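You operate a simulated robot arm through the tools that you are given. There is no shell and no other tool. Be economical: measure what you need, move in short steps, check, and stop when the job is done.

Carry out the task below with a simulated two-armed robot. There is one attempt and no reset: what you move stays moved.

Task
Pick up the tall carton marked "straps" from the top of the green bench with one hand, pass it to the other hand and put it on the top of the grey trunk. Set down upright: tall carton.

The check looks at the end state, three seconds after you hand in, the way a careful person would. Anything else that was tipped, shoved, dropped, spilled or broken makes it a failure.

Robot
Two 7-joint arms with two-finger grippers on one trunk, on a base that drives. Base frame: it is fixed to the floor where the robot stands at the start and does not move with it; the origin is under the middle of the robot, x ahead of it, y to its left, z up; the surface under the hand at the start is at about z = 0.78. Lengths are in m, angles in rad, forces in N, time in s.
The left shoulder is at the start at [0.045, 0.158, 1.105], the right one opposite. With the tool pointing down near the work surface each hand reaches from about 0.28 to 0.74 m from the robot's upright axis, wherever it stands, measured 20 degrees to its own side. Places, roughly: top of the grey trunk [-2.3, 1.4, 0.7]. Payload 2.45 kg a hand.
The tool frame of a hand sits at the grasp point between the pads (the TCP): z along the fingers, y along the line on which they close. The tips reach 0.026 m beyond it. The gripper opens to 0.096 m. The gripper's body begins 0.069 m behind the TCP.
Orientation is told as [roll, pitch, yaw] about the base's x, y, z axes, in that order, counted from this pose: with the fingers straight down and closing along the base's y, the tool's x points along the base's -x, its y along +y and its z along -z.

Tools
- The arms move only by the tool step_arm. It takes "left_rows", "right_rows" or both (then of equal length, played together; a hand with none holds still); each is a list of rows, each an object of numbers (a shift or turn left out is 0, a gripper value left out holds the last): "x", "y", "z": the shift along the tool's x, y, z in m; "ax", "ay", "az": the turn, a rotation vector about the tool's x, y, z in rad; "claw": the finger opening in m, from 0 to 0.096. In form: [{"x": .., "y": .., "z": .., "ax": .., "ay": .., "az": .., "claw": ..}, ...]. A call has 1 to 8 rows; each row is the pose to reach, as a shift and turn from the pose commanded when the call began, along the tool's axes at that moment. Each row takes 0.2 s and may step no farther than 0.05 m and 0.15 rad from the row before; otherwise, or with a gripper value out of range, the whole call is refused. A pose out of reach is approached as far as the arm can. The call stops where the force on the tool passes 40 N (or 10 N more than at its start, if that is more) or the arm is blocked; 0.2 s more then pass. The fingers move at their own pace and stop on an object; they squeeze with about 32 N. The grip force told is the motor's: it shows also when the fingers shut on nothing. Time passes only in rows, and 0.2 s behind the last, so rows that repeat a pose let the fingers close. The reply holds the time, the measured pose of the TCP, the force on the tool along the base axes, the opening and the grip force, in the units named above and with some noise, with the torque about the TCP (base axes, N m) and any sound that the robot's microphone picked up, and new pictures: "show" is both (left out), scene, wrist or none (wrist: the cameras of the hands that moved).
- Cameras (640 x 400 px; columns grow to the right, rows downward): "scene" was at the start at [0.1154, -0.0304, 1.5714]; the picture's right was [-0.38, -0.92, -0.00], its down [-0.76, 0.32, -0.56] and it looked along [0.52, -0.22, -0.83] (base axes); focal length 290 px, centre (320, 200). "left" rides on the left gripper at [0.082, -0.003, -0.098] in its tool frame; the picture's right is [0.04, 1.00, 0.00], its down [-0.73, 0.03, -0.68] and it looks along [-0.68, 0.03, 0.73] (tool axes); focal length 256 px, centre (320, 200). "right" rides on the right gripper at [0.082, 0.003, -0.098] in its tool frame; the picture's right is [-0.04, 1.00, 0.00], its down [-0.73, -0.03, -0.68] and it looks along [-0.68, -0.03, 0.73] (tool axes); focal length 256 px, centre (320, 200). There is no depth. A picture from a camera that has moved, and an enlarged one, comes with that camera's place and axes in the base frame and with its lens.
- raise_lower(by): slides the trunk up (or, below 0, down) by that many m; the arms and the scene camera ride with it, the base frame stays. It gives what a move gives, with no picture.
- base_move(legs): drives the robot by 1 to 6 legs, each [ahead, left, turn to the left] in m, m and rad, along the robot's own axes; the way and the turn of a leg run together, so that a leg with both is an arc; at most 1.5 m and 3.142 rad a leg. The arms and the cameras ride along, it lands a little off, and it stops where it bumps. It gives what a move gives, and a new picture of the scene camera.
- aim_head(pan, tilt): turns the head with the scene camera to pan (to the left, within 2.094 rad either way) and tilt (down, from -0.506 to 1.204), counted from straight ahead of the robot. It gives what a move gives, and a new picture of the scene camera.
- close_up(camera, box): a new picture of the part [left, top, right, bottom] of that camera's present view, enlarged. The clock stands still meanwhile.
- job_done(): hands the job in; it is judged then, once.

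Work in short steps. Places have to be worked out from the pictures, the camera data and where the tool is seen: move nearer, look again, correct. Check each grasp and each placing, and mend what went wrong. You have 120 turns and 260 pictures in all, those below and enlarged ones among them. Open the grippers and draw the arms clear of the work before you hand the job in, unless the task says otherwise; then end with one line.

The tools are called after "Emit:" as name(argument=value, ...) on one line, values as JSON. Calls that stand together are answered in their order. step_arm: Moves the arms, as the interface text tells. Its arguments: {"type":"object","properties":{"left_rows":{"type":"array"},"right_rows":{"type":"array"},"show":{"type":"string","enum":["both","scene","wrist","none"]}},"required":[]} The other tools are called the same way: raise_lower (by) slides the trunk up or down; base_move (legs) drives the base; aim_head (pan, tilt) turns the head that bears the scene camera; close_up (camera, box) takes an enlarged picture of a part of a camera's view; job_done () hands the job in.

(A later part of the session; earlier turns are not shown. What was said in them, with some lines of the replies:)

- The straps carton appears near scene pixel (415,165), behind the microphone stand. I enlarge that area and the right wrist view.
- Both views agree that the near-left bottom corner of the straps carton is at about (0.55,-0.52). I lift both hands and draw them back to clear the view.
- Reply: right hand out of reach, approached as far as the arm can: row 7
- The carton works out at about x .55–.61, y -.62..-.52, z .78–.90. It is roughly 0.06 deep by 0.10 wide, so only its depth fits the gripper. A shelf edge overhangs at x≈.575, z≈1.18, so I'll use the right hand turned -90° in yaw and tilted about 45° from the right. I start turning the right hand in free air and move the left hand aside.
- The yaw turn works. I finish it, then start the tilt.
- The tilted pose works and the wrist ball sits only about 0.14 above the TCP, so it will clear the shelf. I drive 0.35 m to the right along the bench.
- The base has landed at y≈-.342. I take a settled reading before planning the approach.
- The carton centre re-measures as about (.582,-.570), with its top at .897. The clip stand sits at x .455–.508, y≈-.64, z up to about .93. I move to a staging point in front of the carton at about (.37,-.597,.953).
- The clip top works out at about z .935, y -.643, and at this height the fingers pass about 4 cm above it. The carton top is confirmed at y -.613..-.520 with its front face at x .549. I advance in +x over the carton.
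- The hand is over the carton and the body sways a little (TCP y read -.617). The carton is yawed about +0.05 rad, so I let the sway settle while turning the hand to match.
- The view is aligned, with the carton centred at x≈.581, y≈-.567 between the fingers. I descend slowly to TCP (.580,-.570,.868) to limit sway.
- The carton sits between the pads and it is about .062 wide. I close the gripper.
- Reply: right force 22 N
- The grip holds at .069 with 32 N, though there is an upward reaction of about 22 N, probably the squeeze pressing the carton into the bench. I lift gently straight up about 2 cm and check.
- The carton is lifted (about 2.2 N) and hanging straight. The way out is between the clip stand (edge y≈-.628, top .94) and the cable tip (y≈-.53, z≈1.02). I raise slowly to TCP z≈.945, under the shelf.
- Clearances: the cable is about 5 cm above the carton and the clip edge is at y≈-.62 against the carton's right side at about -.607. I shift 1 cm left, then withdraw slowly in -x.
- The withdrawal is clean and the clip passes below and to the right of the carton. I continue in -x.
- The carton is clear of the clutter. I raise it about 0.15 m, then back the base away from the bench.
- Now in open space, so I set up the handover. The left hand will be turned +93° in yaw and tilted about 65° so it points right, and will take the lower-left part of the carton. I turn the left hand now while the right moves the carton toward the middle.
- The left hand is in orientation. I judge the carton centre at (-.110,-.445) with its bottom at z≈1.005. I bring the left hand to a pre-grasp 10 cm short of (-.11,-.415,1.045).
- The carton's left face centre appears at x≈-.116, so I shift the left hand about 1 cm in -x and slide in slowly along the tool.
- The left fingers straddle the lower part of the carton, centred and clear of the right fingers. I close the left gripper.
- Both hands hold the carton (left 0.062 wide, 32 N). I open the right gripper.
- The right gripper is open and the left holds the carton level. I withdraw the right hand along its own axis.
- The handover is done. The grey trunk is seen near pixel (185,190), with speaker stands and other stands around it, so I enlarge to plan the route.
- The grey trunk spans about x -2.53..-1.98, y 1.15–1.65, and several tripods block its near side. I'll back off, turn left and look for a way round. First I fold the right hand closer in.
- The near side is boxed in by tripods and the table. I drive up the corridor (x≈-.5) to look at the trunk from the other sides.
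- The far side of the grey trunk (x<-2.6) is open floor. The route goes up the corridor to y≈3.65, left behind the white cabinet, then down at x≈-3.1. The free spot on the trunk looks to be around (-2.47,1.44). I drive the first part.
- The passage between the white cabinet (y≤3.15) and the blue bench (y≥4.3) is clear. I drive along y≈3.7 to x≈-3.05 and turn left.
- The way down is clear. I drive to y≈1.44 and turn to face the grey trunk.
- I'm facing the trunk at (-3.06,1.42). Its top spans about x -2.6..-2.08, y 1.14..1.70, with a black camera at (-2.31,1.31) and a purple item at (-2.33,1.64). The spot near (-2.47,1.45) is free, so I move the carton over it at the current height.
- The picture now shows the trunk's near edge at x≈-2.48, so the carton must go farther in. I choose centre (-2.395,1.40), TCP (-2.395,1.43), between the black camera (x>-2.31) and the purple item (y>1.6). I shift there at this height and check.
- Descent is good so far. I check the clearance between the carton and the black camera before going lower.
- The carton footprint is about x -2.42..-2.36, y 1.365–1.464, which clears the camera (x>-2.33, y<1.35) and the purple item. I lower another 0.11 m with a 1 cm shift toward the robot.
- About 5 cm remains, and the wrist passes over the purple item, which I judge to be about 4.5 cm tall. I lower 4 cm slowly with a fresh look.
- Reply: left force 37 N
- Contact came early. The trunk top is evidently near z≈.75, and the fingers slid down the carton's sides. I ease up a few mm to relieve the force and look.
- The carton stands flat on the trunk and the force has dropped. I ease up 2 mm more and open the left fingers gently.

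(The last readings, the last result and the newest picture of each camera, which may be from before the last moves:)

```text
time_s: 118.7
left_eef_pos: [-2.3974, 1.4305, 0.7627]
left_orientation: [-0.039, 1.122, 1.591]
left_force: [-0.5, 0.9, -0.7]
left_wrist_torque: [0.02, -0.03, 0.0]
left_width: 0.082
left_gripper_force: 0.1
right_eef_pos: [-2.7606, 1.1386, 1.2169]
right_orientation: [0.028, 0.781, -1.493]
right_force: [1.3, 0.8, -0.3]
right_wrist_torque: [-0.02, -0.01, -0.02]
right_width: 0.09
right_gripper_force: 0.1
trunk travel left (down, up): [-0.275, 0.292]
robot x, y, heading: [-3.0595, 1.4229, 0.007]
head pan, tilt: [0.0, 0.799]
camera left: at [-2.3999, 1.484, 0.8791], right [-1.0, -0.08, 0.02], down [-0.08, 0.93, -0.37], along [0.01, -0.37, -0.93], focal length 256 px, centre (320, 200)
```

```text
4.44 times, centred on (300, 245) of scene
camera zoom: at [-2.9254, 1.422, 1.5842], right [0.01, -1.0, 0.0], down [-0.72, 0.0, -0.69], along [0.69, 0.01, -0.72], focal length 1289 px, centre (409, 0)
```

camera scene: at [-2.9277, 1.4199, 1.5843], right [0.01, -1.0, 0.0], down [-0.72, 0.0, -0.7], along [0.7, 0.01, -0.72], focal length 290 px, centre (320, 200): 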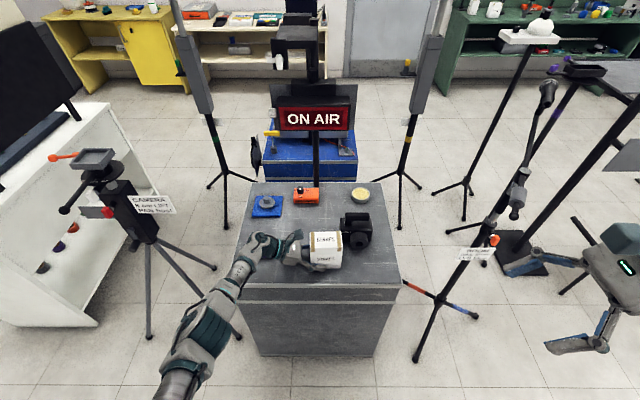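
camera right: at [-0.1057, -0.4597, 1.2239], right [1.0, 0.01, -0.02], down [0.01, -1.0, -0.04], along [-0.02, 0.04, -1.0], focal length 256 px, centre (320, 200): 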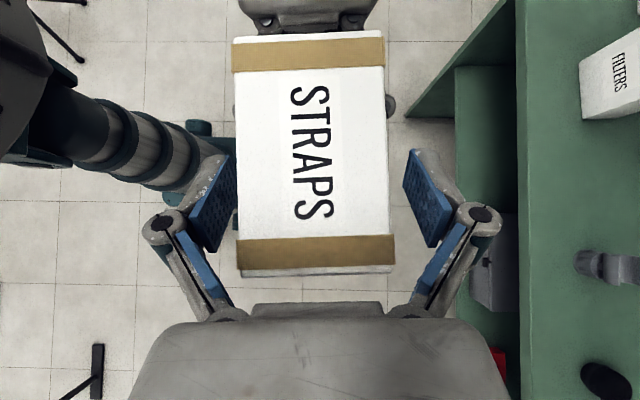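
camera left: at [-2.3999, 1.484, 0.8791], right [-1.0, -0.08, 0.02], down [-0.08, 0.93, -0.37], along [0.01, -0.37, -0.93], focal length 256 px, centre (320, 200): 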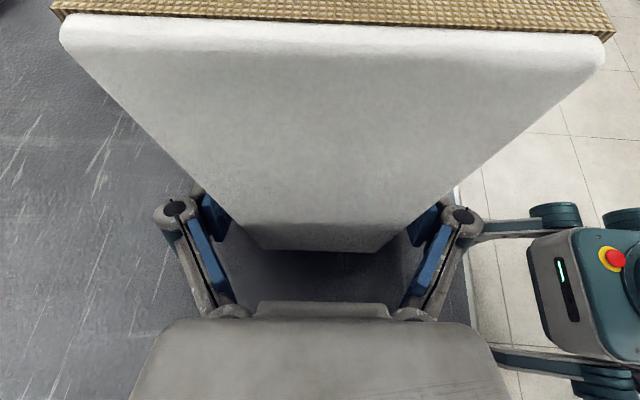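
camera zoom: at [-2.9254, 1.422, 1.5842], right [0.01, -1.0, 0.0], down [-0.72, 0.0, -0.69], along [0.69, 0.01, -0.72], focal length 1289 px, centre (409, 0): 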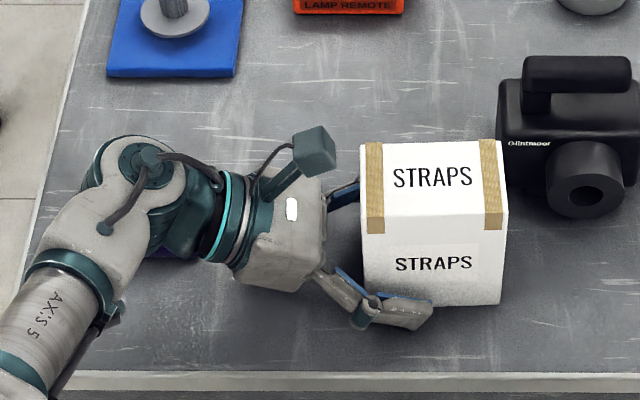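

Released: forces are near zero and the carton is standing. I withdraw the left hand along its axis, then up.

Emit:
step_arm(left_rows=[{"z": -0.01}, {"z": -0.025}, {"z": -0.045}, {"z": -0.065}, {"z": -0.08, "x": 0.01}, {"z": -0.09, "x": 0.03}, {"z": -0.1, "x": 0.06}, {"z": -0.11, "x": 0.09}])

```text
time_s: 120.5
left_eef_pos: [-2.4059, 1.4916, 0.8936]
left_orientation: [-0.04, 1.122, 1.593]
left_force: [0.3, 0.1, 0.8]
left_wrist_torque: [-0.03, 0.01, 0.0]
left_width: 0.0824
left_gripper_force: 0.0
right_eef_pos: [-2.7599, 1.1389, 1.2176]
right_orientation: [0.029, 0.779, -1.491]
right_force: [-0.6, -1.2, -0.3]
right_wrist_torque: [-0.01, 0.01, 0.0]
right_width: 0.0901
right_gripper_force: 0.1
trunk travel left (down, up): [-0.275, 0.292]
robot x, y, heading: [-3.0538, 1.4224, 0.008]
head pan, tilt: [0.0, 0.799]
camera scene: at [-2.9262, 1.4225, 1.5843], right [0.01, -1.0, 0.0], down [-0.72, 0.0, -0.69], along [0.69, 0.01, -0.72], focal length 290 px, centre (320, 200)
camera left: at [-2.4075, 1.5451, 1.0087], right [-1.0, -0.07, 0.02], down [-0.08, 0.93, -0.37], along [0.01, -0.37, -0.93], focal length 256 px, centre (320, 200)
```

scene: 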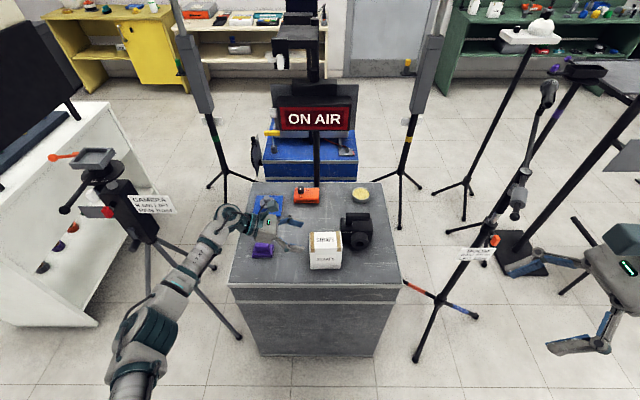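
left: 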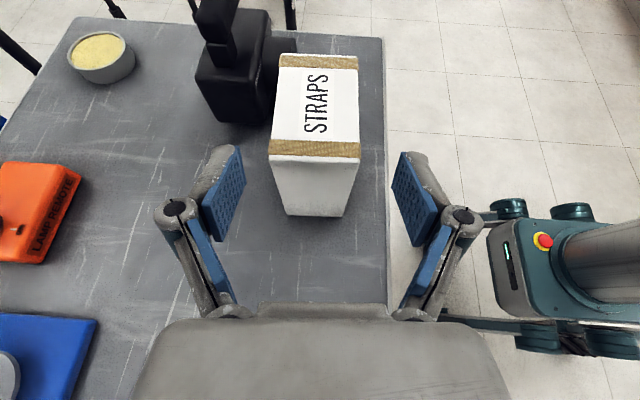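

The carton stands upright, clear of the black camera. I raise the left hand and draw it back toward the robot, then take a final look.

Emit:
step_arm(left_rows=[{"x": 0.035, "z": -0.017}, {"x": 0.07, "z": -0.034}, {"x": 0.105, "z": -0.05}, {"x": 0.135, "z": -0.065}, {"x": 0.135, "z": -0.065, "y": 0.045}, {"x": 0.135, "z": -0.065, "y": 0.09}, {"x": 0.135, "z": -0.065, "y": 0.135}, {"x": 0.135, "z": -0.065, "y": 0.18}], show="none")

Emit:
close_up(camera="scene", box=[200, 160, 420, 310])

```text
time_s: 122.3
left_eef_pos: [-2.5894, 1.4808, 1.0395]
left_orientation: [-0.045, 1.12, 1.592]
left_force: [-0.4, -0.3, -0.2]
left_wrist_torque: [0.02, -0.01, 0.01]
left_width: 0.0818
left_gripper_force: 0.0
right_eef_pos: [-2.7618, 1.1382, 1.2185]
right_orientation: [0.03, 0.778, -1.492]
right_force: [-0.5, -0.4, 0.7]
right_wrist_torque: [0.02, -0.02, -0.01]
right_width: 0.0901
right_gripper_force: 0.1
trunk travel left (down, up): [-0.275, 0.292]
robot x, y, heading: [-3.0581, 1.4226, -0.0]
head pan, tilt: [0.0, 0.799]
```

```text
2.67 times, centred on (310, 235) of scene
camera zoom: at [-2.9285, 1.4236, 1.5845], right [0.01, -1.0, 0.0], down [-0.72, 0.0, -0.7], along [0.7, 0.01, -0.72], focal length 773 px, centre (347, 107)
```

zoom: 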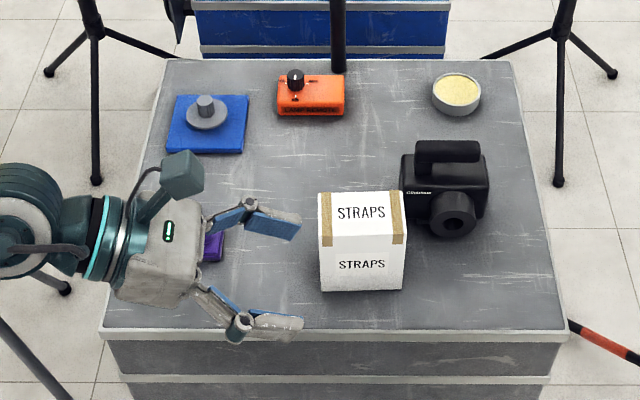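

The purple item works out at its original place and the carton is upright on the trunk. I back the robot off a little to leave the arms clear and take a last look.

Emit:
base_move(legs=[[-0.25, 0, 0]])

Emit:
close_up(camera="scene", box=[220, 110, 420, 240])

```text
time_s: 124.1
left_eef_pos: [-2.8369, 1.4793, 1.0385]
left_orientation: [-0.042, 1.122, 1.593]
left_force: [-0.3, 0.9, -0.2]
left_wrist_torque: [0.0, 0.02, 0.03]
left_width: 0.082
left_gripper_force: 0.1
right_eef_pos: [-3.0097, 1.1373, 1.2163]
right_orientation: [0.028, 0.781, -1.492]
right_force: [-0.2, 0.0, 0.0]
right_wrist_torque: [0.0, 0.0, 0.0]
right_width: 0.09
right_gripper_force: 0.0
trunk travel left (down, up): [-0.275, 0.292]
robot x, y, heading: [-3.3044, 1.4223, 0.005]
head pan, tilt: [0.0, 0.799]
camera scene: at [-3.1749, 1.4218, 1.5842], right [0.01, -1.0, 0.0], down [-0.72, 0.0, -0.69], along [0.69, 0.01, -0.72], focal length 290 px, centre (320, 200)
```

scene: 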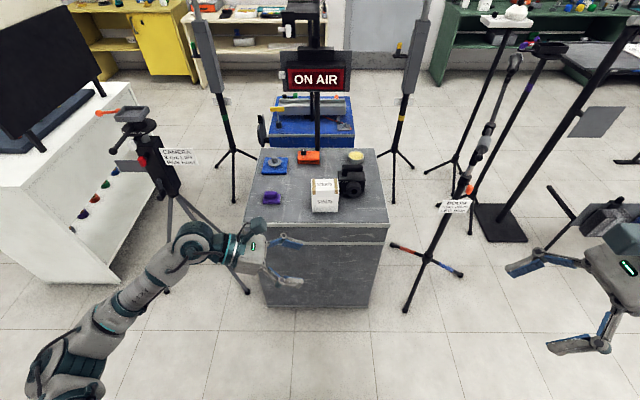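

```text
3.08 times, centred on (320, 175) of scene
camera zoom: at [-3.1749, 1.4218, 1.5842], right [0.01, -1.0, 0.0], down [-0.72, 0.0, -0.69], along [0.69, 0.01, -0.72], focal length 892 px, centre (320, 277)
```

zoom: 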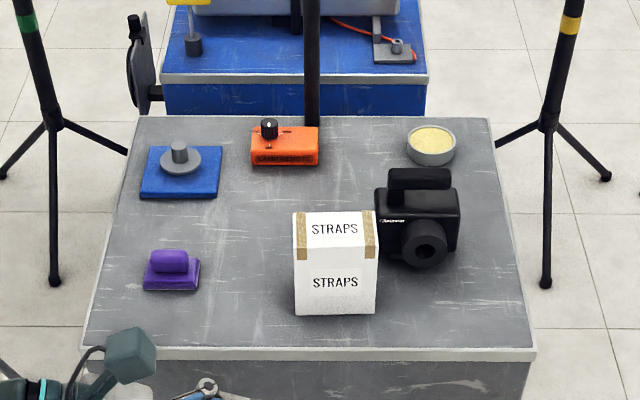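

Everything on the trunk stands as before, with the carton upright among it. Both hands are open and clear, so I hand in.

Emit:
job_done()

```text
The job is handed in.
```

The "straps" carton was picked from the green bench with the right hand, passed to the left hand and set upright on top of the grey trunk; I saw nothing else disturbed.
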